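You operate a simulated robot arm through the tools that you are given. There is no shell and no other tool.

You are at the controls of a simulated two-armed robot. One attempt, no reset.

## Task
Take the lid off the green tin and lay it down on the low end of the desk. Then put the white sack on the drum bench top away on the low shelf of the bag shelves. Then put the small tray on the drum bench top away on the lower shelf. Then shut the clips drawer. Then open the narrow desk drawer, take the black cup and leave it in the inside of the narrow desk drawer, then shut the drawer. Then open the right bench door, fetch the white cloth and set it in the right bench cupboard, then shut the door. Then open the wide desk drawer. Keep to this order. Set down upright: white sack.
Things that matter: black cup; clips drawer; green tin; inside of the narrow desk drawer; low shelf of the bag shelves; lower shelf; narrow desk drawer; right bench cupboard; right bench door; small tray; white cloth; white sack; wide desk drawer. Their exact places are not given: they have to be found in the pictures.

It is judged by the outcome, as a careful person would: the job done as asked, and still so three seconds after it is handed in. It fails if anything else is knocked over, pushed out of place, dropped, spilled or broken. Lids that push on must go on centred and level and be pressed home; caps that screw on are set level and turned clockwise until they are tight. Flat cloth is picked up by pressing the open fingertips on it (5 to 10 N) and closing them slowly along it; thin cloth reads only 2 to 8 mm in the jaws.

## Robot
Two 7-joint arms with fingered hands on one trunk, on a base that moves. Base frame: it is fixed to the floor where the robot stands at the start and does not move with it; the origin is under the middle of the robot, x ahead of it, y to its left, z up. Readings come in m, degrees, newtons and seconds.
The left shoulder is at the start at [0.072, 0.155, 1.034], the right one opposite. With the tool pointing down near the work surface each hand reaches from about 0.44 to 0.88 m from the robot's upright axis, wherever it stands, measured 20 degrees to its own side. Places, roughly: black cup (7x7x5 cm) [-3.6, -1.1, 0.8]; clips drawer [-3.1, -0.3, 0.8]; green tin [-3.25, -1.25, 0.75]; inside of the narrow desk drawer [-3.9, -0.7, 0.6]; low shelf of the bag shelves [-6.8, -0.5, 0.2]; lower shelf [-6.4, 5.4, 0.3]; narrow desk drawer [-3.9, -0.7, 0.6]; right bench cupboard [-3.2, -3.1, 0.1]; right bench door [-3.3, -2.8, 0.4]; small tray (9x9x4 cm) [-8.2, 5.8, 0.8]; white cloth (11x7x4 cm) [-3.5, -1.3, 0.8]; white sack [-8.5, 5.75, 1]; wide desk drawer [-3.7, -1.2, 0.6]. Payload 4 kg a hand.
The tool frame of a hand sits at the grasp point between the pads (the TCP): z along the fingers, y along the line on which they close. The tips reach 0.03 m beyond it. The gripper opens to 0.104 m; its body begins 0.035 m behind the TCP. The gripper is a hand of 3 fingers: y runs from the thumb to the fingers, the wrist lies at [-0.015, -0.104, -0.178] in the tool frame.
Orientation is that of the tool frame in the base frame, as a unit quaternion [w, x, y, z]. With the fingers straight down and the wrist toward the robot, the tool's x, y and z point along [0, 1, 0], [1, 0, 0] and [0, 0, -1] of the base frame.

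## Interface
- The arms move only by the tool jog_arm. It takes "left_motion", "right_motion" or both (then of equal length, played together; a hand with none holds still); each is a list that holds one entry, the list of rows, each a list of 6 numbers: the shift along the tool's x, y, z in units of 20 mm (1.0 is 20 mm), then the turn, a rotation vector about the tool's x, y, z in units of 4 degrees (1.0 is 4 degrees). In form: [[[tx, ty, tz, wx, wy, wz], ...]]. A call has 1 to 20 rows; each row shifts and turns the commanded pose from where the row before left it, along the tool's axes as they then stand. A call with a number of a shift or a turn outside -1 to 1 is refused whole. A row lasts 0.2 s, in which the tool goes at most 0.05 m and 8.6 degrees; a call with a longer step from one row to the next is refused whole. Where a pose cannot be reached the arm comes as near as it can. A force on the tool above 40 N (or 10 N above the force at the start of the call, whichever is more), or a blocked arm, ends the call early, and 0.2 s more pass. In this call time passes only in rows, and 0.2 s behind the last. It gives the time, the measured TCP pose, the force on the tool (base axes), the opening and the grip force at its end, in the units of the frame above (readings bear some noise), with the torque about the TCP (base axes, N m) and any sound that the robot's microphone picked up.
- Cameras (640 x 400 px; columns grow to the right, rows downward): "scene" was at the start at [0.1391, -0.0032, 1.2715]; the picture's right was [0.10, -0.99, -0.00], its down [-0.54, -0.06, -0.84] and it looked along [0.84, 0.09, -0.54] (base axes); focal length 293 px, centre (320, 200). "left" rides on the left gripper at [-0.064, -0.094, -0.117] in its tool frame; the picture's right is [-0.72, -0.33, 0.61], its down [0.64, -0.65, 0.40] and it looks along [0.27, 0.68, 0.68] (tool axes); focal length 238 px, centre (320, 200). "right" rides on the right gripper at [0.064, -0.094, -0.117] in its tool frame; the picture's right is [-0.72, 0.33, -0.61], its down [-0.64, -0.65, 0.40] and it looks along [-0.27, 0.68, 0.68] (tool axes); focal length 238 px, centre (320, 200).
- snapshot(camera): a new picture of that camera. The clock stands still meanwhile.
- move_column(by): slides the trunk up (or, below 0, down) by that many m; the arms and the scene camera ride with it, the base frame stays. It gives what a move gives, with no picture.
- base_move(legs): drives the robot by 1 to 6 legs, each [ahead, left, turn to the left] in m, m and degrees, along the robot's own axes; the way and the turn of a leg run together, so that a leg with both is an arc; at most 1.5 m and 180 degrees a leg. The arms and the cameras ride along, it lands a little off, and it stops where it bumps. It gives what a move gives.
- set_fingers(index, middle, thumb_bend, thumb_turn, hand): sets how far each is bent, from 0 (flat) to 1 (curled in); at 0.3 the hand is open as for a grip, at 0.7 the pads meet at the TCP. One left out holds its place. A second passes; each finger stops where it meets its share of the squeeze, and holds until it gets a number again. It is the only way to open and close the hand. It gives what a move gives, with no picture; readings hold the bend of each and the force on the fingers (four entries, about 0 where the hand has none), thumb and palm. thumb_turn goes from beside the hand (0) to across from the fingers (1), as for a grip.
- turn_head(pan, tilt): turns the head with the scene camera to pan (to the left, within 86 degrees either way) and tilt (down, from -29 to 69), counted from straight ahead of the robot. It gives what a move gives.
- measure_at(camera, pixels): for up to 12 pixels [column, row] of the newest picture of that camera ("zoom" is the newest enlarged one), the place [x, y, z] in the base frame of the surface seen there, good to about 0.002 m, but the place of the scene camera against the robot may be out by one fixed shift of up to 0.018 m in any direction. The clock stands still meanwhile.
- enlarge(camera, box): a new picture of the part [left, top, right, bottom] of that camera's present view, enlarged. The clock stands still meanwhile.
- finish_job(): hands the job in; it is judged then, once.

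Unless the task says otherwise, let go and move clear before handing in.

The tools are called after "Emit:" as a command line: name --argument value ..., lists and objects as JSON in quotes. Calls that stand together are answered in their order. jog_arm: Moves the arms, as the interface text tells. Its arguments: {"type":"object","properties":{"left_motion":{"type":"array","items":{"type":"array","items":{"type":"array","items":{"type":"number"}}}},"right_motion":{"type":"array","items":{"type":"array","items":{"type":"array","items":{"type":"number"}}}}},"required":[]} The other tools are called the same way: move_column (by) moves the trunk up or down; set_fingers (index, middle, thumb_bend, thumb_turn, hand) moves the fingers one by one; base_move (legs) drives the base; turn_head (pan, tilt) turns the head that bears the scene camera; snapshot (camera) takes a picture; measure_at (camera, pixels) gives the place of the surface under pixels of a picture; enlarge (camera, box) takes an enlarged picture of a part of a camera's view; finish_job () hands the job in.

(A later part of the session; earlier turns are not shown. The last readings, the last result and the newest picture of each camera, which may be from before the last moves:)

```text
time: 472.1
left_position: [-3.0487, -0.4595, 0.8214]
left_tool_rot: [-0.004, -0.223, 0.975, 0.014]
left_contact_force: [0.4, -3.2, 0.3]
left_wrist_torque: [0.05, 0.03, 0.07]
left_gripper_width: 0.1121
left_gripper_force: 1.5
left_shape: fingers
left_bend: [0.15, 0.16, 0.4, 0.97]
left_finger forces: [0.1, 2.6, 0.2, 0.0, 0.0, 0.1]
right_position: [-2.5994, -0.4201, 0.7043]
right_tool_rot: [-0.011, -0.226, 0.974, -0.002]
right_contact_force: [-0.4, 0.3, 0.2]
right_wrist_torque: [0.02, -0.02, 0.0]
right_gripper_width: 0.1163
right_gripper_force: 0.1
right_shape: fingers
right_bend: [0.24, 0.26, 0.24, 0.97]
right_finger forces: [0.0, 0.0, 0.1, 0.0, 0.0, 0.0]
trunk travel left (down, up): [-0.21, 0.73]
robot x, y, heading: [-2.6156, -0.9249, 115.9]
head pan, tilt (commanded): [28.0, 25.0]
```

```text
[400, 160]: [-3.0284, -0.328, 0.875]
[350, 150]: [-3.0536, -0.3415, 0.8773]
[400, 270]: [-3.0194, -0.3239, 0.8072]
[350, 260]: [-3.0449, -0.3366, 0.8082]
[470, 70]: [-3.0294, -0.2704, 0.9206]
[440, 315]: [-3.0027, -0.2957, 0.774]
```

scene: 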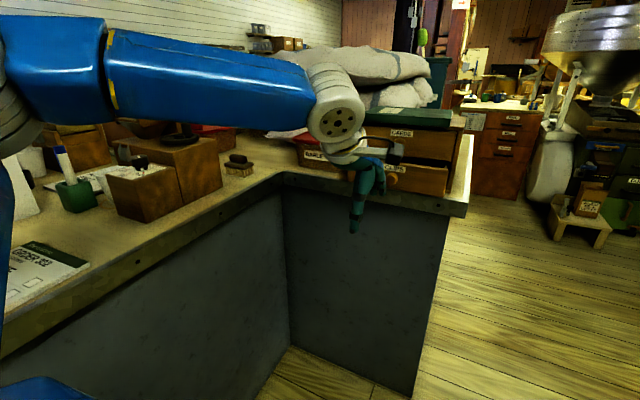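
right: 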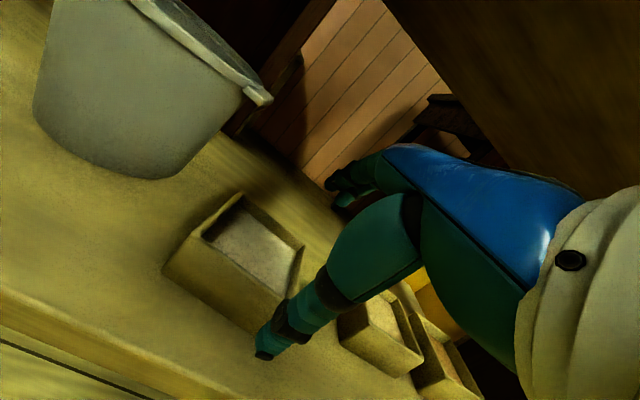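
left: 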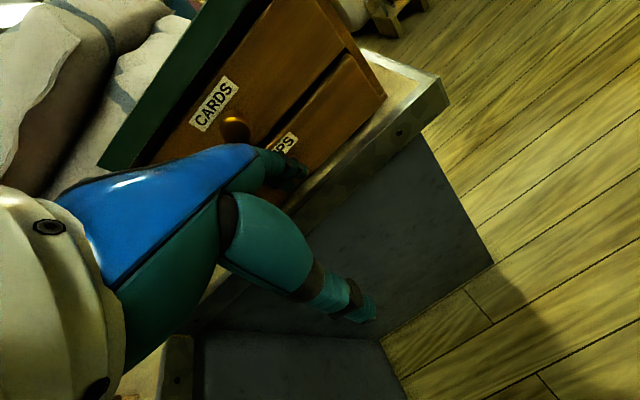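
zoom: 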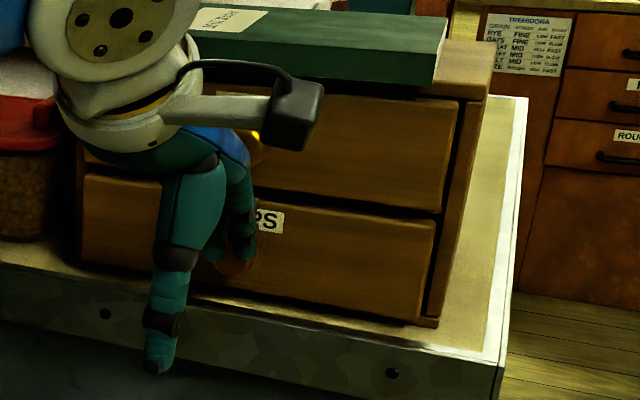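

Contact reads 3.2 N with both fronts flush—the clips drawer is shut. I'll back away straight and raise the trunk.

Emit:
base_move --legs '[[-0.2, 0, 0]]'

Emit:
move_column --by 0.35

Emit:
turn_head --pan 25 --tilt 30

Emit:
snapshot --camera "scene"

Emit:
enlarge --camera "scene" --box '[290, 170, 450, 290]'

```text
time: 473.7
left_position: [-2.9644, -0.6401, 0.8238]
left_tool_rot: [-0.005, -0.224, 0.974, 0.015]
left_contact_force: [0.6, -0.4, 1.7]
left_wrist_torque: [0.01, 0.0, 0.01]
left_gripper_width: 0.1119
left_gripper_force: 0.0
left_shape: fingers
left_bend: [0.15, 0.15, 0.4, 0.97]
left_finger forces: [0.0, 0.0, 0.1, 0.1, 0.0, 0.0]
right_position: [-2.5119, -0.5998, 0.7054]
right_tool_rot: [-0.01, -0.226, 0.974, 0.0]
right_contact_force: [0.2, -0.5, -0.5]
right_wrist_torque: [0.02, -0.01, 0.01]
right_gripper_width: 0.1163
right_gripper_force: 0.0
right_shape: fingers
right_bend: [0.24, 0.26, 0.24, 0.97]
right_finger forces: [0.0, 0.1, 0.0, 0.0, 0.0, 0.0]
trunk travel left (down, up): [-0.21, 0.73]
robot x, y, heading: [-2.5282, -1.1019, 116.0]
head pan, tilt (commanded): [28.0, 25.0]
```

```text
time: 477.1
left_position: [-2.9637, -0.64, 1.1742]
left_tool_rot: [-0.005, -0.224, 0.974, 0.015]
left_contact_force: [0.6, 0.7, 0.7]
left_wrist_torque: [0.01, 0.02, -0.01]
left_gripper_width: 0.1121
left_gripper_force: 0.0
left_shape: fingers
left_bend: [0.15, 0.15, 0.4, 0.97]
left_finger forces: [0.1, 0.0, 0.0, 0.0, 0.0, 0.0]
right_position: [-2.5122, -0.5998, 1.0561]
right_tool_rot: [-0.011, -0.225, 0.974, 0.0]
right_contact_force: [0.1, 0.4, 0.6]
right_wrist_torque: [-0.01, 0.0, 0.0]
right_gripper_width: 0.1162
right_gripper_force: 0.1
right_shape: fingers
right_bend: [0.24, 0.26, 0.24, 0.97]
right_finger forces: [0.1, 0.1, 0.1, 0.1, 0.0, 0.1]
trunk travel left (down, up): [-0.56, 0.38]
robot x, y, heading: [-2.5283, -1.0992, 115.9]
head pan, tilt (commanded): [28.0, 25.0]
```

```text
time: 477.8
left_position: [-2.9643, -0.6417, 1.1739]
left_tool_rot: [-0.005, -0.224, 0.974, 0.016]
left_contact_force: [0.2, 0.2, -0.5]
left_wrist_torque: [0.01, 0.04, -0.01]
left_gripper_width: 0.1122
left_gripper_force: 0.0
left_shape: fingers
left_bend: [0.15, 0.15, 0.4, 0.97]
left_finger forces: [0.0, 0.0, 0.0, 0.0, 0.0, 0.1]
right_position: [-2.5126, -0.6004, 1.0562]
right_tool_rot: [-0.01, -0.226, 0.974, 0.0]
right_contact_force: [0.2, -0.1, 1.0]
right_wrist_torque: [0.02, 0.03, 0.0]
right_gripper_width: 0.1164
right_gripper_force: 0.1
right_shape: fingers
right_bend: [0.24, 0.26, 0.24, 0.97]
right_finger forces: [0.0, 0.1, 0.1, 0.0, 0.0, 0.1]
trunk travel left (down, up): [-0.56, 0.38]
robot x, y, heading: [-2.5274, -1.099, 115.8]
head pan, tilt (commanded): [25.0, 30.0]
```

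```text
taken
```

scene: 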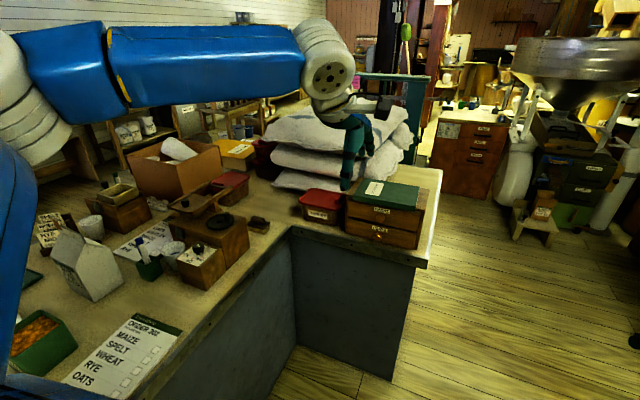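

```text
3.33 times, centred on (370, 230) of scene
```

zoom: 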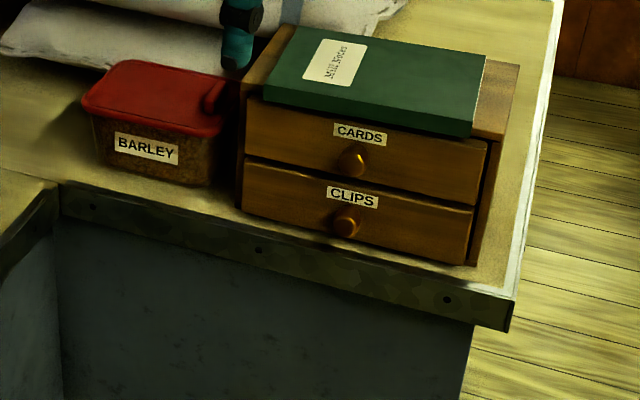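

The drawer is shut and the book is undisturbed. Next I go behind the desk for the narrow drawer and cup: back up, strafe left through the passage.

Emit:
base_move --legs '[[-0.52, 0, 0.5], [0, 1.4, 0], [0, 1.2, 0]]'

Emit:
base_move --legs '[[0, 0, -90], [0, 0.6, 0], [0, 0.6, 0]]'

Emit:
turn_head --pan 0 --tilt 35

Emit:
snapshot --camera "scene"

```text
time: 493.0
left_position: [-5.0556, -2.203, 1.1735]
left_tool_rot: [-0.005, -0.215, 0.976, 0.015]
left_contact_force: [0.2, 0.2, 0.0]
left_wrist_torque: [-0.03, 0.01, 0.02]
left_gripper_width: 0.1122
left_gripper_force: 0.0
left_shape: fingers
left_bend: [0.15, 0.15, 0.4, 0.97]
left_finger forces: [0.0, 0.0, 0.0, 0.1, 0.0, 0.0]
right_position: [-4.6029, -2.1714, 1.0555]
right_tool_rot: [-0.012, -0.217, 0.976, 0.001]
right_contact_force: [0.0, -0.7, -0.4]
right_wrist_torque: [0.02, -0.03, 0.02]
right_gripper_width: 0.1164
right_gripper_force: 0.1
right_shape: fingers
right_bend: [0.24, 0.26, 0.24, 0.97]
right_finger forces: [0.1, 0.0, 0.0, 0.0, 0.0, 0.0]
trunk travel left (down, up): [-0.56, 0.38]
robot x, y, heading: [-4.63, -2.6717, 114.9]
head pan, tilt (commanded): [25.0, 30.0]
```

```text
time: 503.1
left_position: [-4.727, -1.1655, 1.1747]
left_tool_rot: [0.007, 0.52, 0.854, 0.016]
left_contact_force: [-0.4, 0.2, -0.4]
left_wrist_torque: [0.04, -0.02, 0.01]
left_gripper_width: 0.1122
left_gripper_force: 0.0
left_shape: fingers
left_bend: [0.15, 0.15, 0.4, 0.97]
left_finger forces: [0.0, 0.0, 0.0, 0.0, 0.0, 0.0]
right_position: [-4.6746, -1.6143, 1.056]
right_tool_rot: [-0.008, 0.518, 0.855, 0.008]
right_contact_force: [0.1, 0.9, -0.5]
right_wrist_torque: [0.06, 0.02, 0.01]
right_gripper_width: 0.1166
right_gripper_force: 0.1
right_shape: fingers
right_bend: [0.24, 0.26, 0.24, 0.97]
right_finger forces: [0.0, 0.1, 0.0, 0.0, 0.1, 0.0]
trunk travel left (down, up): [-0.56, 0.38]
robot x, y, heading: [-5.1792, -1.6062, 27.5]
head pan, tilt (commanded): [25.0, 30.0]
```

```text
time: 504.0
left_position: [-4.7296, -1.1631, 1.1746]
left_tool_rot: [0.008, 0.519, 0.855, 0.015]
left_contact_force: [0.6, 0.4, -0.4]
left_wrist_torque: [-0.02, -0.04, 0.01]
left_gripper_width: 0.1123
left_gripper_force: 0.0
left_shape: fingers
left_bend: [0.15, 0.15, 0.4, 0.97]
left_finger forces: [0.0, 0.0, 0.0, 0.1, 0.1, 0.0]
right_position: [-4.677, -1.6142, 1.0565]
right_tool_rot: [-0.007, 0.518, 0.855, 0.009]
right_contact_force: [-0.3, 0.0, -0.6]
right_wrist_torque: [0.0, -0.03, 0.0]
right_gripper_width: 0.1164
right_gripper_force: 0.1
right_shape: fingers
right_bend: [0.24, 0.26, 0.24, 0.97]
right_finger forces: [0.1, 0.1, 0.0, 0.0, 0.1, 0.0]
trunk travel left (down, up): [-0.56, 0.38]
robot x, y, heading: [-5.1751, -1.6091, 27.6]
head pan, tilt (commanded): [0.0, 35.0]
```

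```text
taken
```

scene: 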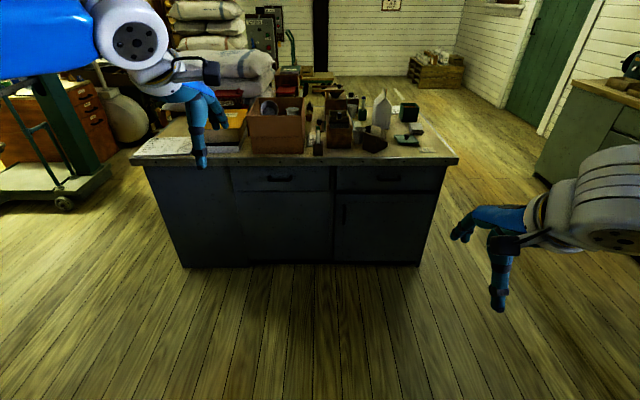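

The desk back shows two drawers: left (narrow) handle at (280,178), right (wide) handle at (388,180). I'll enlarge and measure.

Emit:
enlarge --camera "scene" --box '[220, 90, 460, 240]'

Emit:
measure_at --camera "zoom" --pixels '[[162, 235], [130, 232], [195, 232], [40, 235], [290, 235], [452, 237], [318, 235], [600, 235], [405, 148], [165, 205], [165, 265], [450, 265]]'

```text
2.67 times, centred on (340, 165) of scene
```

zoom: 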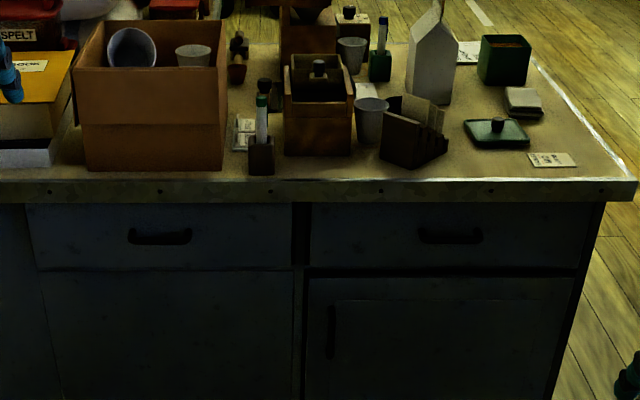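

```text
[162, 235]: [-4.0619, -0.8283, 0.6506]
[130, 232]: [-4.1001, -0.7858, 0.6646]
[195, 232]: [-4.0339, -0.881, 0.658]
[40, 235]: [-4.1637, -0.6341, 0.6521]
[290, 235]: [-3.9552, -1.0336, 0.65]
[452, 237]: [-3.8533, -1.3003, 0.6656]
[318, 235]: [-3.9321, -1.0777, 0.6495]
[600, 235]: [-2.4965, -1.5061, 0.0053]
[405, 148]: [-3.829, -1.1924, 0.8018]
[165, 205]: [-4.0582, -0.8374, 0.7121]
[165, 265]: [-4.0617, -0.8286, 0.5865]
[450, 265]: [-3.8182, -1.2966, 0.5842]
```

Narrow drawer handle is ~11.6 cm long at about (-4.067,-0.833,0.655). I'll hook it with the left hand tilted ~60° forward; first I'll try that rotation in free space.

Emit:
jog_arm --left_motion '[[[0, 0, 0, -1, 0, 0], [0, 0, 0, -1, 0, 0], [0, 0, 0, -1, 0, 0], [0, 0, 0, -1, 0, 0], [0, 0, 0, -1, 0, 0], [0, 0, 0, -1, 0, 0], [0, 0, 0, -1, 0, 0], [0, 0, 0, -1, 0, 0], [0, 0, 0, -1, 0, 0], [0, 0, 0, -1, 0, 0], [0, 0, 0, -1, 0, 0], [0, 0, 0, -1, 0, 0], [0, 0, 0, -1, 0, 0], [0, 0, 0, -1, 0, 0], [0, 0, 0, -1, 0, 0]]]'

Emit:
snapshot --camera "scene"

Emit:
snapshot --camera "left"

```text
time: 507.2
left_position: [-4.73, -1.1609, 1.175]
left_tool_rot: [0.267, 0.446, 0.732, 0.44]
left_contact_force: [-1.0, -0.1, 0.0]
left_wrist_torque: [0.0, 0.01, 0.02]
left_gripper_width: 0.1121
left_gripper_force: 0.1
left_shape: fingers
left_bend: [0.15, 0.15, 0.4, 0.97]
left_finger forces: [0.1, 0.1, 0.0, 0.1, 0.1, 0.1]
right_position: [-4.678, -1.6102, 1.0578]
right_tool_rot: [-0.007, 0.518, 0.855, 0.008]
right_contact_force: [0.1, 0.2, 0.7]
right_wrist_torque: [-0.03, -0.01, 0.0]
right_gripper_width: 0.1164
right_gripper_force: 0.2
right_shape: fingers
right_bend: [0.24, 0.26, 0.24, 0.97]
right_finger forces: [0.1, 0.0, 0.0, 0.1, 0.0, 0.1]
trunk travel left (down, up): [-0.56, 0.38]
robot x, y, heading: [-5.1793, -1.6051, 27.5]
head pan, tilt (commanded): [0.0, 35.0]
```

```text
taken
```

scene: 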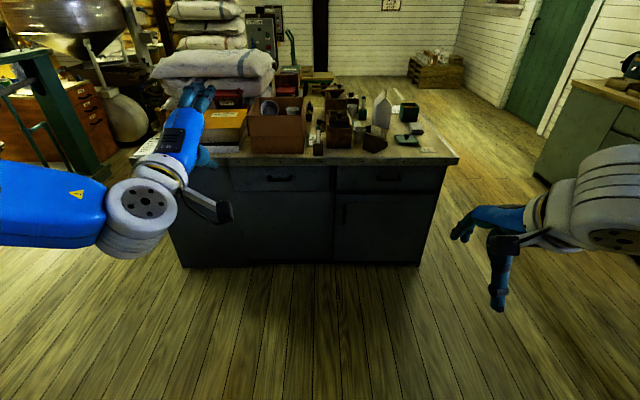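

```text
taken
```

left: 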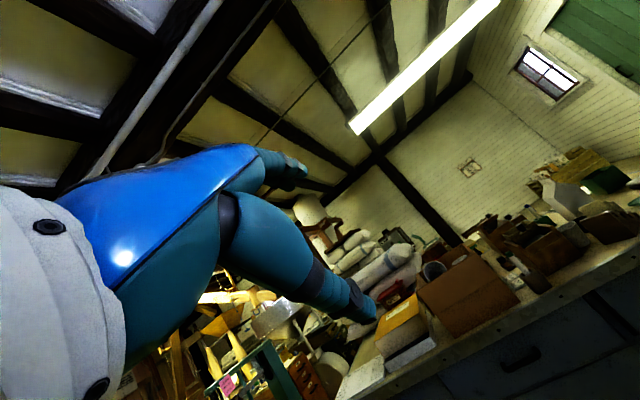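

The rotation works. I'll lower the trunk so the hand is at handle height and drive forward to about 15 cm from the handle.

Emit:
move_column --by -0.4

Emit:
base_move --legs '[[0.58, -0.03, -1]]'

Emit:
snapshot --camera "left"

Emit:
turn_head --pan 10 --tilt 35

Emit:
snapshot --camera "scene"

```text
time: 511.1
left_position: [-4.731, -1.1613, 0.7768]
left_tool_rot: [0.266, 0.445, 0.733, 0.441]
left_contact_force: [0.6, 0.2, 0.2]
left_wrist_torque: [0.01, -0.03, 0.02]
left_gripper_width: 0.1123
left_gripper_force: 0.1
left_shape: fingers
left_bend: [0.15, 0.15, 0.4, 0.97]
left_finger forces: [0.1, 0.0, 0.1, 0.0, 0.0, 0.0]
right_position: [-4.6786, -1.6116, 0.657]
right_tool_rot: [-0.006, 0.518, 0.855, 0.008]
right_contact_force: [-0.3, -0.3, 0.1]
right_wrist_torque: [-0.02, 0.01, 0.01]
right_gripper_width: 0.1166
right_gripper_force: 0.0
right_shape: fingers
right_bend: [0.24, 0.26, 0.24, 0.97]
right_finger forces: [0.1, 0.0, 0.0, 0.0, 0.0, 0.1]
trunk travel left (down, up): [-0.16, 0.78]
robot x, y, heading: [-5.1736, -1.6083, 27.4]
head pan, tilt (commanded): [0.0, 35.0]
```

```text
time: 514.4
left_position: [-4.1844, -0.928, 0.7748]
left_tool_rot: [0.27, 0.451, 0.729, 0.439]
left_contact_force: [0.6, 0.7, -0.3]
left_wrist_torque: [0.02, -0.01, 0.0]
left_gripper_width: 0.1121
left_gripper_force: 0.0
left_shape: fingers
left_bend: [0.15, 0.15, 0.4, 0.97]
left_finger forces: [0.1, 0.1, 0.1, 0.0, 0.0, 0.0]
right_position: [-4.1411, -1.3782, 0.6559]
right_tool_rot: [-0.007, 0.525, 0.851, 0.009]
right_contact_force: [1.0, -0.5, -0.5]
right_wrist_torque: [0.0, -0.03, 0.0]
right_gripper_width: 0.1164
right_gripper_force: 0.0
right_shape: fingers
right_bend: [0.24, 0.26, 0.24, 0.97]
right_finger forces: [0.1, 0.0, 0.0, 0.0, 0.0, 0.1]
trunk travel left (down, up): [-0.16, 0.78]
robot x, y, heading: [-4.6359, -1.3721, 26.5]
head pan, tilt (commanded): [0.0, 35.0]
```

```text
taken
```

left: 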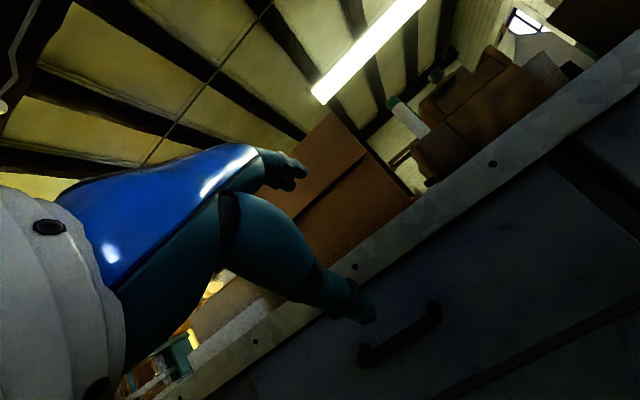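

```text
time: 515.1
left_position: [-4.1871, -0.9294, 0.7756]
left_tool_rot: [0.271, 0.451, 0.729, 0.438]
left_contact_force: [-0.1, -0.5, 0.1]
left_wrist_torque: [0.02, -0.02, 0.0]
left_gripper_width: 0.1121
left_gripper_force: 0.0
left_shape: fingers
left_bend: [0.15, 0.15, 0.4, 0.97]
left_finger forces: [0.1, 0.0, 0.0, 0.0, 0.0, 0.1]
right_position: [-4.1408, -1.3803, 0.6568]
right_tool_rot: [-0.006, 0.525, 0.851, 0.008]
right_contact_force: [-0.3, 0.5, 0.3]
right_wrist_torque: [0.0, 0.01, 0.01]
right_gripper_width: 0.1165
right_gripper_force: 0.1
right_shape: fingers
right_bend: [0.24, 0.26, 0.24, 0.97]
right_finger forces: [0.1, 0.0, 0.2, 0.1, 0.0, 0.1]
trunk travel left (down, up): [-0.16, 0.78]
robot x, y, heading: [-4.642, -1.3689, 26.5]
head pan, tilt (commanded): [10.0, 35.0]
```

```text
taken
```

scene: 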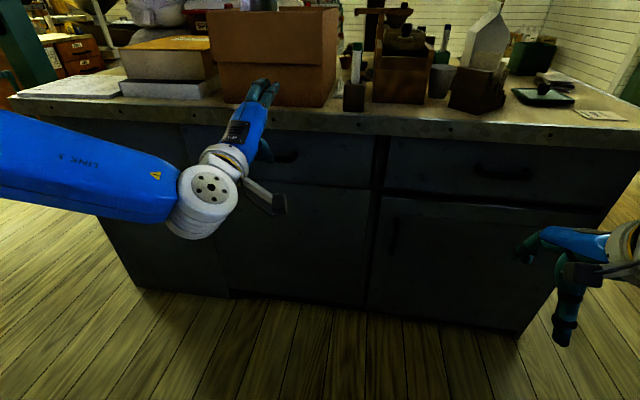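

I'll measure the handle, drawer face and desk-top band with the left camera.

Emit:
enlarge --camera "left" --box '[330, 230, 530, 400]'

Emit:
measure_at --camera "left" --pixels '[[400, 335], [365, 358], [435, 312], [400, 350], [420, 300], [480, 300], [440, 222], [440, 245], [470, 225], [350, 385], [450, 330], [380, 290]]'

```text
2.35 times, centred on (430, 315) of left
```

zoom: 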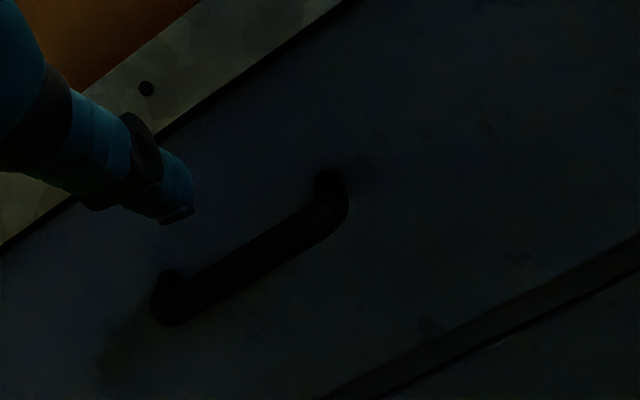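

```text
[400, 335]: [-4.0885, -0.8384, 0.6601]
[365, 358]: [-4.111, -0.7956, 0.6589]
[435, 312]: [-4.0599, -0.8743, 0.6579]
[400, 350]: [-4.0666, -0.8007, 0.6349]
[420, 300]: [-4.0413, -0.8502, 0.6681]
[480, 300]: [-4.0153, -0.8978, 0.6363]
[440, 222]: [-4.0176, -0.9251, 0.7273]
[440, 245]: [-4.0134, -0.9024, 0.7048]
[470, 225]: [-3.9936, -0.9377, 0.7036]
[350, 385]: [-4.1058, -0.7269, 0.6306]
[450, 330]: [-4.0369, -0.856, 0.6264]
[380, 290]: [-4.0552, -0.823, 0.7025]
```

The bar stands 3.8 cm off the face (gap ~2.5 cm), centred at (-4.087,-0.829,0.659). I'll set a narrow opening, lower the hand and move to 6 cm in front of the bar.

Emit:
set_fingers --hand "left" --index 0.54 --middle 0.54 --thumb_bend 0.52

Emit:
jog_arm --left_motion '[[[0.45, -0.96, 0.512, 0, 0, 0], [0.45, -0.96, 0.512, 0, 0, 0], [0.45, -0.96, 0.512, 0, 0, 0], [0.45, -0.96, 0.512, 0, 0, 0], [0.45, -0.96, 0.512, 0, 0, 0]]]'

Emit:
snapshot --camera "left"

Emit:
snapshot --camera "scene"

```text
time: 516.1
left_position: [-4.1866, -0.9277, 0.776]
left_tool_rot: [0.271, 0.452, 0.729, 0.438]
left_contact_force: [0.4, 0.2, -0.9]
left_wrist_torque: [-0.01, 0.04, 0.03]
left_gripper_width: 0.0447
left_gripper_force: 0.1
left_shape: fingers
left_bend: [0.54, 0.54, 0.52, 0.97]
left_finger forces: [0.0, 0.0, 0.1, 0.1, 0.1, 0.0]
right_position: [-4.1416, -1.3794, 0.6573]
right_tool_rot: [-0.005, 0.524, 0.852, 0.008]
right_contact_force: [-0.8, -0.3, -0.3]
right_wrist_torque: [0.0, 0.01, -0.03]
right_gripper_width: 0.1163
right_gripper_force: 0.1
right_shape: fingers
right_bend: [0.24, 0.26, 0.24, 0.97]
right_finger forces: [0.0, 0.0, 0.0, 0.1, 0.1, 0.0]
trunk travel left (down, up): [-0.16, 0.78]
robot x, y, heading: [-4.6444, -1.3675, 26.6]
head pan, tilt (commanded): [10.0, 35.0]
```

```text
time: 517.3
left_position: [-4.2075, -0.8888, 0.6646]
left_tool_rot: [0.27, 0.451, 0.729, 0.439]
left_contact_force: [0.4, -0.4, 0.6]
left_wrist_torque: [0.02, -0.02, 0.01]
left_gripper_width: 0.0446
left_gripper_force: 0.0
left_shape: fingers
left_bend: [0.54, 0.54, 0.52, 0.97]
left_finger forces: [0.0, 0.0, 0.0, 0.0, 0.1, 0.0]
right_position: [-4.1419, -1.3802, 0.6569]
right_tool_rot: [-0.006, 0.525, 0.851, 0.009]
right_contact_force: [0.6, -0.3, 0.3]
right_wrist_torque: [0.02, -0.03, -0.01]
right_gripper_width: 0.1166
right_gripper_force: 0.1
right_shape: fingers
right_bend: [0.24, 0.26, 0.24, 0.97]
right_finger forces: [0.0, 0.0, 0.1, 0.0, 0.0, 0.1]
trunk travel left (down, up): [-0.16, 0.78]
robot x, y, heading: [-4.6399, -1.3661, 26.9]
head pan, tilt (commanded): [10.0, 35.0]
```

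```text
taken
```

left: 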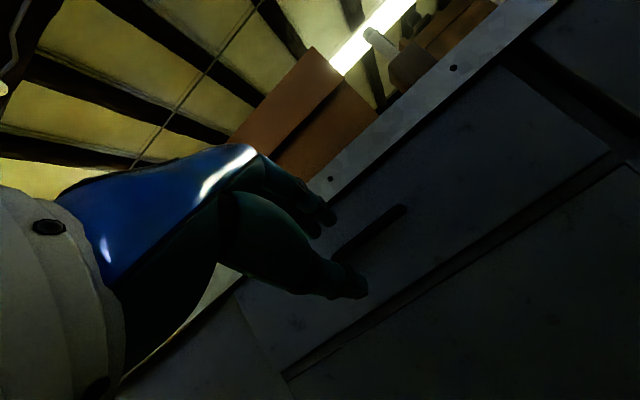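

```text
taken
```

scene: 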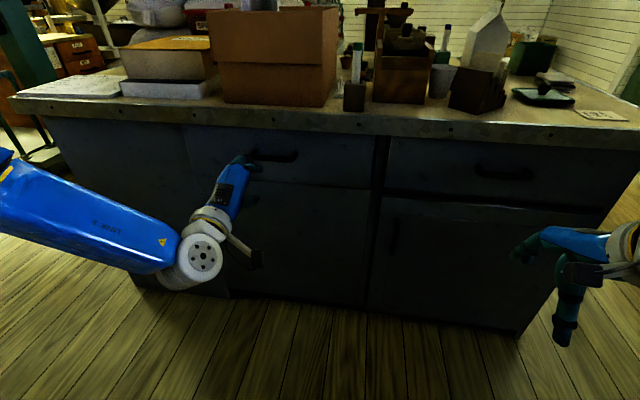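

The TCP is aligned with the handle centre. I'll move 8.5 cm forward and check.

Emit:
jog_arm --left_motion '[[[0, 0.5, 0.935, 0, 0, 0], [0, 0.5, 0.935, 0, 0, 0], [0, 0.5, 0.935, 0, 0, 0], [0, 0.5, 0.935, 0, 0, 0]]]'

Emit:
snapshot --camera "left"

Emit:
enlarge --camera "left" --box '[240, 140, 440, 330]'

Emit:
enlarge --camera "scene" --box '[180, 110, 340, 230]'

```text
time: 518.3
left_position: [-4.1601, -0.8417, 0.6941]
left_tool_rot: [0.271, 0.452, 0.729, 0.438]
left_contact_force: [0.7, 0.1, -1.1]
left_wrist_torque: [-0.02, -0.02, 0.03]
left_gripper_width: 0.045
left_gripper_force: 0.0
left_shape: fingers
left_bend: [0.54, 0.54, 0.52, 0.97]
left_finger forces: [0.0, 0.0, 0.0, 0.0, 0.0, 0.1]
left hand out of reach, approached as far as the arm can: row 1, 2, 3, 4
right_position: [-4.1409, -1.3796, 0.6567]
right_tool_rot: [-0.007, 0.525, 0.851, 0.009]
right_contact_force: [0.7, -0.3, 0.8]
right_wrist_torque: [-0.02, 0.03, -0.02]
right_gripper_width: 0.1161
right_gripper_force: 0.1
right_shape: fingers
right_bend: [0.24, 0.26, 0.24, 0.97]
right_finger forces: [0.0, 0.1, 0.1, 0.0, 0.0, 0.0]
trunk travel left (down, up): [-0.16, 0.78]
robot x, y, heading: [-4.6382, -1.369, 26.6]
head pan, tilt (commanded): [10.0, 35.0]
```

```text
taken
```

left: 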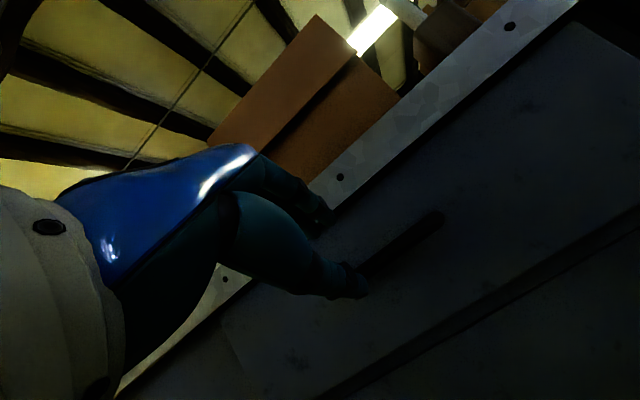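

```text
2.11 times, centred on (340, 235) of left
```

zoom: 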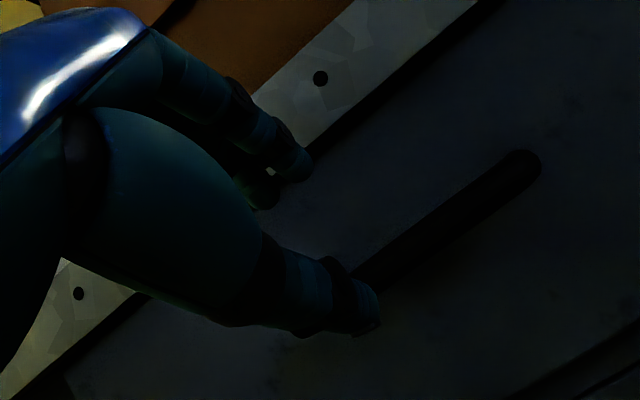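

```text
3.33 times, centred on (260, 170) of scene
```

zoom: 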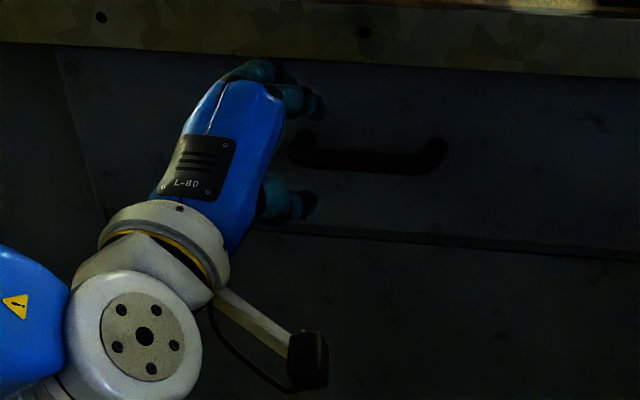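

The left arm again runs out of forward range, so I'll pull it to a comfortable pose and use the base for the approach (and later the pull).

Emit:
jog_arm --left_motion '[[[-0.4, -0.81, -0.924, 0, 0, 0], [-0.4, -0.81, -0.924, 0, 0, 0], [-0.4, -0.81, -0.924, 0, 0, 0], [-0.4, -0.81, -0.924, 0, 0, 0], [-0.4, -0.81, -0.924, 0, 0, 0]]]'

Emit:
snapshot --camera "scene"

```text
time: 519.5
left_position: [-4.2499, -0.932, 0.6657]
left_tool_rot: [0.271, 0.451, 0.728, 0.439]
left_contact_force: [0.2, -0.3, -0.3]
left_wrist_torque: [0.03, 0.01, -0.06]
left_gripper_width: 0.0448
left_gripper_force: 0.1
left_shape: fingers
left_bend: [0.54, 0.54, 0.52, 0.97]
left_finger forces: [0.0, 0.1, 0.1, 0.0, 0.0, 0.0]
right_position: [-4.1421, -1.3795, 0.6573]
right_tool_rot: [-0.005, 0.524, 0.852, 0.01]
right_contact_force: [0.4, 0.2, 0.2]
right_wrist_torque: [0.01, 0.01, 0.02]
right_gripper_width: 0.1165
right_gripper_force: 0.2
right_shape: fingers
right_bend: [0.24, 0.26, 0.24, 0.97]
right_finger forces: [0.1, 0.0, 0.1, 0.0, 0.0, 0.1]
trunk travel left (down, up): [-0.16, 0.78]
robot x, y, heading: [-4.6377, -1.37, 26.7]
head pan, tilt (commanded): [10.0, 35.0]
```

```text
taken
```

scene: 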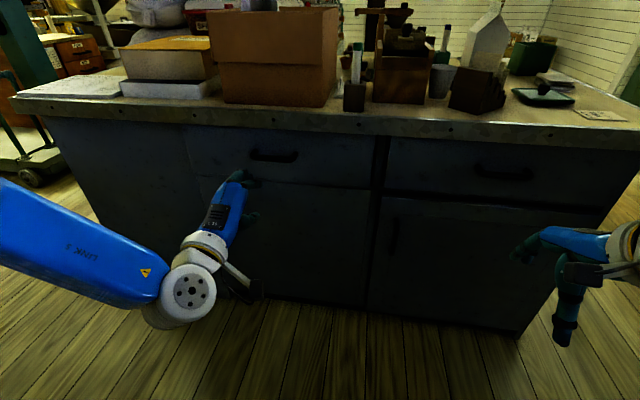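

I'll raise the right hand out of the way (it will fetch the cup later), then move the base forward 0.12 m and 2 cm left.

Emit:
jog_arm --right_motion '[[[0, 0.2, -1, 0, 0, 0], [0, 0.2, -1, 0, 0, 0], [0, 0.2, -1, 0, 0, 0], [0, 0.2, -1, 0, 0, 0], [0, 0, -1, 0, 0, 0], [0, 0, -1, 0, 0, 0], [0, 0, -1, 0, 0, 0], [0, 0, -1, 0, 0, 0], [0, 0, -1, 0, 0, 0], [0, 0, -1, 0, 0, 0], [0, 0, -1, 0, 0, 0], [0, 0, -1, 0, 0, 0], [0, 0, -1, 0, 0, 0], [0, 0, -1, 0, 0, 0], [0, 0, -1, 0, 0, 0], [0, 0, -1, 0, 0, 0], [0, 0, -1, 0, 0, 0], [0, 0, -1, 0, 0, 0]]]'

Emit:
base_move --legs '[[0.12, 0.02, 0]]'

Emit:
snapshot --camera "left"

Emit:
snapshot --camera "scene"

```text
time: 523.3
left_position: [-4.2495, -0.9315, 0.6668]
left_tool_rot: [0.271, 0.451, 0.728, 0.439]
left_contact_force: [0.3, 1.2, -0.3]
left_wrist_torque: [-0.02, -0.01, 0.0]
left_gripper_width: 0.0447
left_gripper_force: 0.1
left_shape: fingers
left_bend: [0.54, 0.54, 0.52, 0.97]
left_finger forces: [0.0, 0.0, 0.0, 0.0, 0.1, 0.0]
right_position: [-4.1279, -1.3778, 1.0172]
right_tool_rot: [-0.005, 0.524, 0.852, 0.009]
right_contact_force: [0.2, -0.4, -0.6]
right_wrist_torque: [-0.01, -0.01, 0.01]
right_gripper_width: 0.1167
right_gripper_force: 0.0
right_shape: fingers
right_bend: [0.24, 0.26, 0.24, 0.97]
right_finger forces: [0.1, 0.0, 0.1, 0.0, 0.0, 0.0]
trunk travel left (down, up): [-0.16, 0.78]
robot x, y, heading: [-4.644, -1.3697, 26.5]
head pan, tilt (commanded): [10.0, 35.0]
```

```text
time: 524.6
left_position: [-4.1462, -0.8592, 0.6655]
left_tool_rot: [0.271, 0.452, 0.729, 0.437]
left_contact_force: [-0.3, 0.5, 0.2]
left_wrist_torque: [0.0, -0.01, 0.02]
left_gripper_width: 0.0446
left_gripper_force: 0.0
left_shape: fingers
left_bend: [0.54, 0.54, 0.52, 0.97]
left_finger forces: [0.0, 0.0, 0.0, 0.0, 0.0, 0.0]
right_position: [-4.0238, -1.3066, 1.0163]
right_tool_rot: [-0.006, 0.525, 0.851, 0.008]
right_contact_force: [0.0, 0.1, 0.8]
right_wrist_torque: [-0.03, 0.06, 0.01]
right_gripper_width: 0.1166
right_gripper_force: 0.1
right_shape: fingers
right_bend: [0.24, 0.26, 0.24, 0.97]
right_finger forces: [0.0, 0.0, 0.0, 0.0, 0.0, 0.0]
trunk travel left (down, up): [-0.16, 0.78]
robot x, y, heading: [-4.5395, -1.2927, 26.6]
head pan, tilt (commanded): [10.0, 35.0]
```

```text
taken
```

left: 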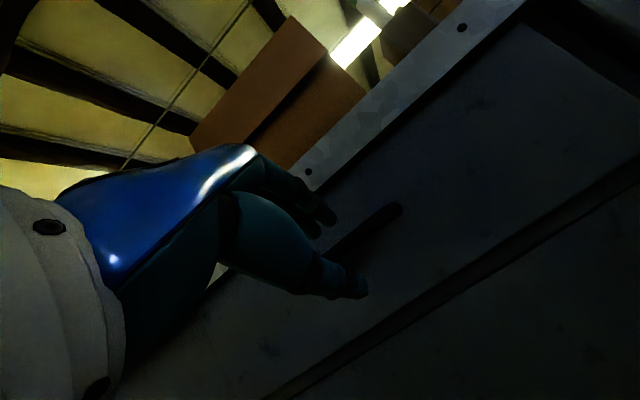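

```text
taken
```

scene: 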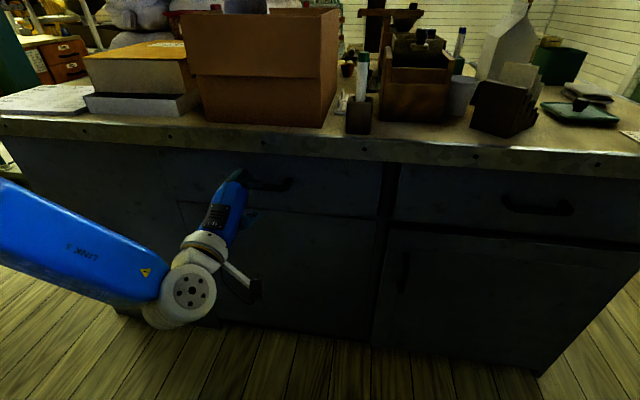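

Aligned laterally (e2 0.819) and 5 cm short. I'll re-measure the bar with the left camera before the final move.

Emit:
enlarge --camera "left" --box '[260, 160, 440, 320]'

Emit:
measure_at --camera "left" --pixels '[[345, 243], [370, 228], [390, 213], [355, 237], [380, 240], [400, 190], [350, 262], [330, 220]]'

```text
2.50 times, centred on (350, 240) of left
```

zoom: 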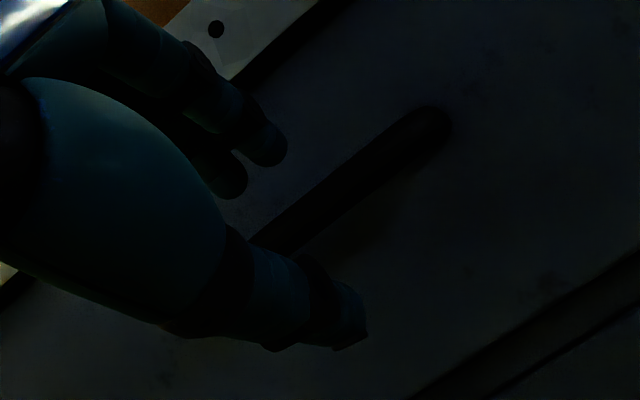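

```text
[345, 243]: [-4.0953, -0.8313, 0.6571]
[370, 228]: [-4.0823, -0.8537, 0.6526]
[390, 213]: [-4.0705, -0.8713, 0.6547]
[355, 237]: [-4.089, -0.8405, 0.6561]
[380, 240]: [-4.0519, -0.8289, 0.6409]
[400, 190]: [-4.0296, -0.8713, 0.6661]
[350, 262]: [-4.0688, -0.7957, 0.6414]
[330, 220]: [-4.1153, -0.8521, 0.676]
```

The bar (z≈0.655) passes between fingers and thumb. I'll move the last 5.3 cm forward.

Emit:
jog_arm --left_motion '[[[0, 0.37, 0.8, 0, 0, 0], [0, 0.37, 0.8, 0, 0, 0], [0, 0.37, 0.8, 0, 0, 0]]]'

Emit:
enlarge --camera "left" --box '[260, 160, 440, 320]'

Emit:
enlarge --camera "scene" --box '[180, 130, 320, 240]'

```text
time: 525.4
left_position: [-4.1058, -0.8328, 0.6693]
left_tool_rot: [0.272, 0.453, 0.728, 0.437]
left_contact_force: [0.3, 0.4, -0.7]
left_wrist_torque: [-0.04, 0.0, -0.01]
left_gripper_width: 0.0447
left_gripper_force: 0.1
left_shape: fingers
left_bend: [0.54, 0.54, 0.52, 0.97]
left_finger forces: [0.0, 0.0, 0.1, 0.0, 0.0, 0.1]
left hand out of reach, approached as far as the arm can: row 3
right_position: [-4.0268, -1.3069, 1.0164]
right_tool_rot: [-0.006, 0.526, 0.851, 0.009]
right_contact_force: [0.5, 0.2, 0.7]
right_wrist_torque: [0.04, -0.01, -0.01]
right_gripper_width: 0.1166
right_gripper_force: 0.0
right_shape: fingers
right_bend: [0.24, 0.26, 0.24, 0.97]
right_finger forces: [0.0, 0.0, 0.0, 0.0, 0.1, 0.1]
trunk travel left (down, up): [-0.16, 0.78]
robot x, y, heading: [-4.5404, -1.2932, 26.2]
head pan, tilt (commanded): [10.0, 35.0]
```

```text
2.50 times, centred on (350, 240) of left
```

zoom: 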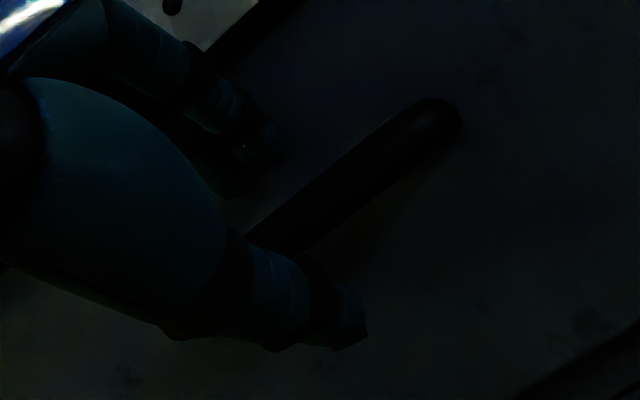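

```text
3.64 times, centred on (250, 185) of scene
```

zoom: 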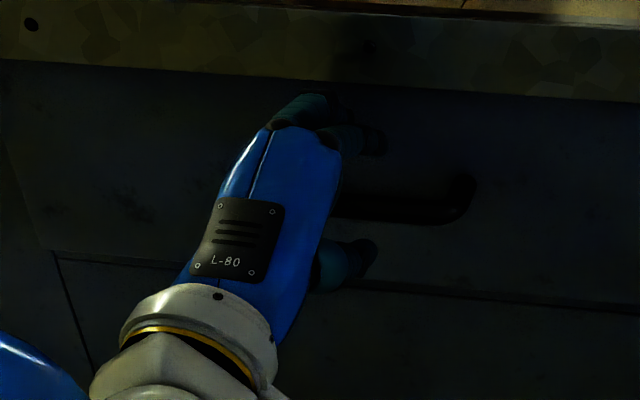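

The bar is near the fingertips (2 cm beyond TCP). I'll use a 1 cm base step to seat it deeper, then close.

Emit:
base_move --legs '[[0.011, 0, 0]]'

Emit:
set_fingers --hand "left" --index 0.7 --middle 0.7 --thumb_bend 0.66

Emit:
enlarge --camera "left" --box '[260, 160, 440, 320]'

```text
time: 526.1
left_position: [-4.0979, -0.8287, 0.6715]
left_tool_rot: [0.272, 0.452, 0.727, 0.439]
left_contact_force: [-19.8, -11.2, 6.4]
left_wrist_torque: [0.2, -0.37, -0.02]
left_gripper_width: 0.0379
left_gripper_force: 10.8
left_shape: fingers
left_bend: [0.59, 0.56, 0.52, 0.97]
left_finger forces: [14.4, 7.8, 0.1, 0.0, 0.1, 0.0]
right_position: [-4.0205, -1.305, 1.0184]
right_tool_rot: [-0.005, 0.525, 0.851, 0.01]
right_contact_force: [-0.8, 0.2, -0.1]
right_wrist_torque: [0.01, -0.03, -0.01]
right_gripper_width: 0.1166
right_gripper_force: 0.0
right_shape: fingers
right_bend: [0.24, 0.26, 0.24, 0.97]
right_finger forces: [0.0, 0.0, 0.0, 0.0, 0.0, 0.0]
trunk travel left (down, up): [-0.16, 0.78]
robot x, y, heading: [-4.5308, -1.2922, 26.4]
head pan, tilt (commanded): [10.0, 35.0]
```

```text
time: 527.1
left_position: [-4.0949, -0.8296, 0.6698]
left_tool_rot: [0.272, 0.452, 0.728, 0.438]
left_contact_force: [-0.9, -0.8, -5.6]
left_wrist_torque: [0.01, 0.08, 0.01]
left_gripper_width: 0.0131
left_gripper_force: 2.5
left_shape: fingers
left_bend: [0.7, 0.7, 0.62, 0.97]
left_finger forces: [0.1, 0.0, 0.1, 0.1, 6.0, 0.0]
right_position: [-4.0153, -1.3018, 1.0168]
right_tool_rot: [-0.005, 0.525, 0.851, 0.009]
right_contact_force: [1.0, 0.2, -0.3]
right_wrist_torque: [0.02, 0.01, -0.01]
right_gripper_width: 0.1168
right_gripper_force: 0.1
right_shape: fingers
right_bend: [0.24, 0.26, 0.24, 0.97]
right_finger forces: [0.0, 0.0, 0.1, 0.0, 0.0, 0.1]
trunk travel left (down, up): [-0.16, 0.78]
robot x, y, heading: [-4.533, -1.2912, 26.4]
head pan, tilt (commanded): [10.0, 35.0]
```

```text
2.50 times, centred on (350, 240) of left
```

zoom: 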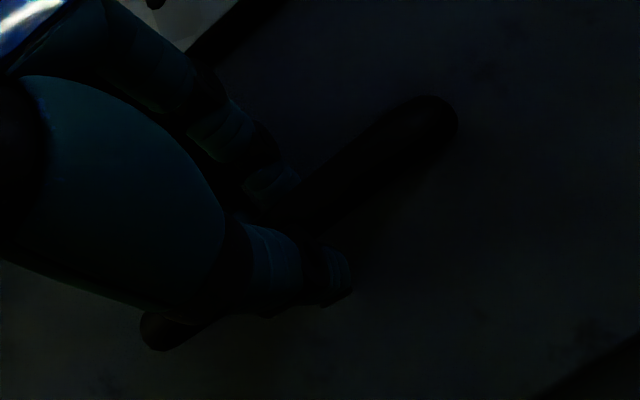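

The thumb presses the bar from below (6 N); the fingers need to close more. I'll curl index and middle further.

Emit:
set_fingers --hand "left" --index 0.82 --middle 0.82 --thumb_bend 0.66

Emit:
enlarge --camera "scene" --box '[180, 130, 320, 240]'

```text
time: 528.1
left_position: [-4.0961, -0.8287, 0.6702]
left_tool_rot: [0.272, 0.452, 0.728, 0.437]
left_contact_force: [1.2, -0.6, -4.7]
left_wrist_torque: [0.04, 0.08, -0.13]
left_gripper_width: 0.0102
left_gripper_force: 14.8
left_shape: fingers
left_bend: [0.8, 0.8, 0.61, 0.97]
left_finger forces: [8.3, 6.8, 0.0, 0.0, 13.9, 0.0]
right_position: [-4.0164, -1.3017, 1.0176]
right_tool_rot: [-0.006, 0.525, 0.851, 0.009]
right_contact_force: [-0.6, -0.1, 0.1]
right_wrist_torque: [0.01, -0.02, -0.01]
right_gripper_width: 0.1164
right_gripper_force: 0.1
right_shape: fingers
right_bend: [0.24, 0.26, 0.24, 0.97]
right_finger forces: [0.0, 0.0, 0.0, 0.0, 0.0, 0.1]
trunk travel left (down, up): [-0.16, 0.78]
robot x, y, heading: [-4.5291, -1.2899, 26.7]
head pan, tilt (commanded): [10.0, 35.0]
```

```text
3.64 times, centred on (250, 185) of scene
```

zoom: 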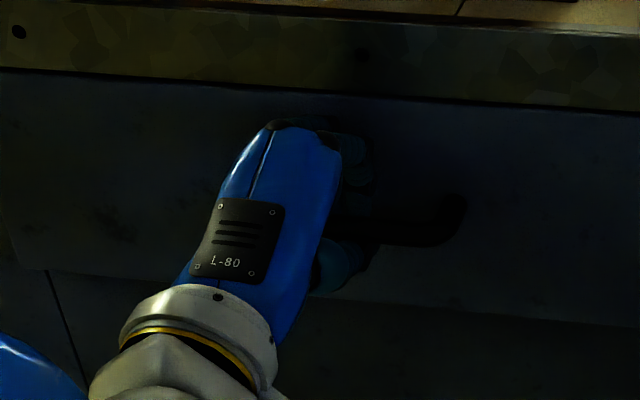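

A firm grip on the bar (8.3/6.8/13.9 N, 1 cm thick). I'll pull with the base 5 cm and check.

Emit:
base_move --legs '[[-0.05, 0, 0]]'

Emit:
snapshot --camera "scene"

```text
time: 529.1
left_position: [-4.1408, -0.8515, 0.6693]
left_tool_rot: [0.272, 0.454, 0.728, 0.437]
left_contact_force: [2.3, -4.2, -8.3]
left_wrist_torque: [0.02, -0.01, -0.06]
left_gripper_width: 0.0124
left_gripper_force: 13.6
left_shape: fingers
left_bend: [0.81, 0.81, 0.59, 0.96]
left_finger forces: [6.6, 5.4, 0.0, 0.0, 15.3, 0.0]
right_position: [-4.0619, -1.3247, 1.0183]
right_tool_rot: [-0.005, 0.525, 0.851, 0.01]
right_contact_force: [-0.5, 0.7, 0.8]
right_wrist_torque: [0.05, -0.04, -0.03]
right_gripper_width: 0.1168
right_gripper_force: 0.1
right_shape: fingers
right_bend: [0.24, 0.26, 0.24, 0.97]
right_finger forces: [0.0, 0.0, 0.1, 0.1, 0.0, 0.0]
trunk travel left (down, up): [-0.16, 0.78]
robot x, y, heading: [-4.5728, -1.3111, 26.5]
head pan, tilt (commanded): [10.0, 35.0]
```

```text
taken
```

scene: 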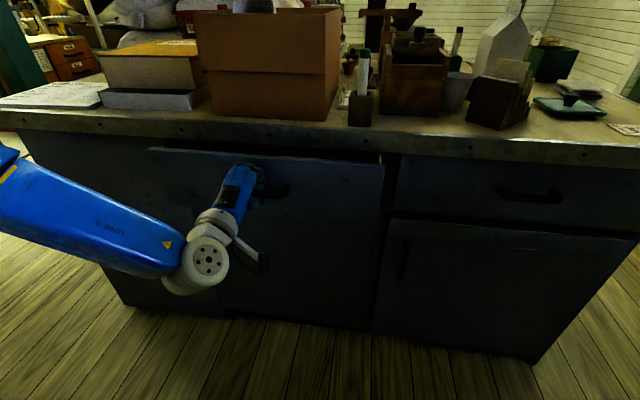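

The drawer has come out ~5 cm with the hand. I'll continue pulling.

Emit:
base_move --legs '[[-0.09, 0, 0]]'

Emit:
snapshot --camera "scene"

```text
time: 530.2
left_position: [-4.2228, -0.8933, 0.6697]
left_tool_rot: [0.272, 0.455, 0.727, 0.437]
left_contact_force: [3.8, -8.0, -8.4]
left_wrist_torque: [0.0, -0.04, 0.01]
left_gripper_width: 0.0125
left_gripper_force: 13.5
left_shape: fingers
left_bend: [0.81, 0.81, 0.59, 0.96]
left_finger forces: [6.2, 5.3, 0.0, 0.1, 15.7, 0.0]
right_position: [-4.1424, -1.3674, 1.0182]
right_tool_rot: [-0.006, 0.526, 0.851, 0.009]
right_contact_force: [-0.6, -0.2, -0.5]
right_wrist_torque: [0.04, -0.01, 0.01]
right_gripper_width: 0.1166
right_gripper_force: 0.1
right_shape: fingers
right_bend: [0.24, 0.26, 0.24, 0.97]
right_finger forces: [0.1, 0.0, 0.0, 0.1, 0.1, 0.1]
trunk travel left (down, up): [-0.16, 0.78]
robot x, y, heading: [-4.655, -1.3549, 26.2]
head pan, tilt (commanded): [10.0, 35.0]
```

```text
taken
```

scene: 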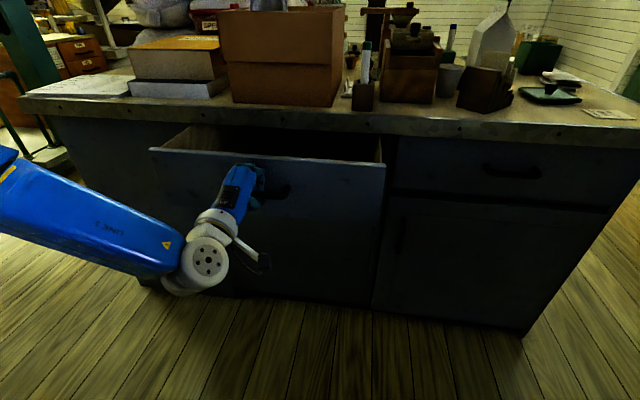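

Open ~14 cm; there's ~9 N sideways load, so I'll ease slightly right while pulling a further 6 cm.

Emit:
base_move --legs '[[-0.06, -0.008, 0]]'

Emit:
turn_head --pan 10 --tilt 45

Emit:
snapshot --camera "scene"

```text
time: 531.1
left_position: [-4.2755, -0.9246, 0.6688]
left_tool_rot: [0.272, 0.452, 0.729, 0.437]
left_contact_force: [-5.6, 10.7, -5.7]
left_wrist_torque: [0.25, 0.1, -0.13]
left_gripper_width: 0.0128
left_gripper_force: 14.2
left_shape: fingers
left_bend: [0.81, 0.81, 0.59, 0.98]
left_finger forces: [7.0, 5.7, 0.0, 0.1, 15.5, 0.1]
right_position: [-4.1978, -1.3977, 1.0186]
right_tool_rot: [-0.003, 0.525, 0.851, 0.009]
right_contact_force: [0.5, -0.1, 0.1]
right_wrist_torque: [0.03, -0.02, 0.01]
right_gripper_width: 0.1165
right_gripper_force: 0.1
right_shape: fingers
right_bend: [0.24, 0.26, 0.24, 0.97]
right_finger forces: [0.0, 0.0, 0.0, 0.0, 0.0, 0.1]
trunk travel left (down, up): [-0.16, 0.78]
robot x, y, heading: [-4.7037, -1.3851, 26.5]
head pan, tilt (commanded): [10.0, 35.0]
```

```text
time: 531.9
left_position: [-4.2763, -0.9243, 0.67]
left_tool_rot: [0.27, 0.452, 0.729, 0.438]
left_contact_force: [-4.8, 7.3, -5.4]
left_wrist_torque: [0.14, 0.11, -0.06]
left_gripper_width: 0.0128
left_gripper_force: 13.9
left_shape: fingers
left_bend: [0.81, 0.81, 0.59, 0.98]
left_finger forces: [6.8, 5.8, 0.0, 0.0, 14.9, 0.1]
right_position: [-4.1985, -1.4, 1.0201]
right_tool_rot: [-0.003, 0.526, 0.851, 0.011]
right_contact_force: [0.0, 0.6, 0.0]
right_wrist_torque: [0.03, 0.01, 0.01]
right_gripper_width: 0.1166
right_gripper_force: 0.0
right_shape: fingers
right_bend: [0.24, 0.26, 0.24, 0.97]
right_finger forces: [0.0, 0.0, 0.1, 0.0, 0.0, 0.0]
trunk travel left (down, up): [-0.16, 0.78]
robot x, y, heading: [-4.7031, -1.3861, 26.6]
head pan, tilt (commanded): [10.0, 45.0]
```

```text
taken
```

scene: 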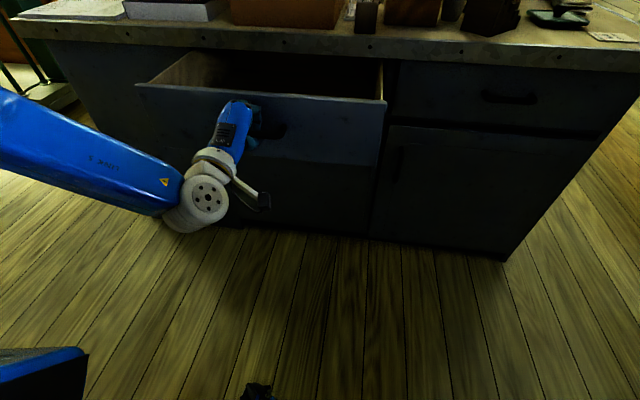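

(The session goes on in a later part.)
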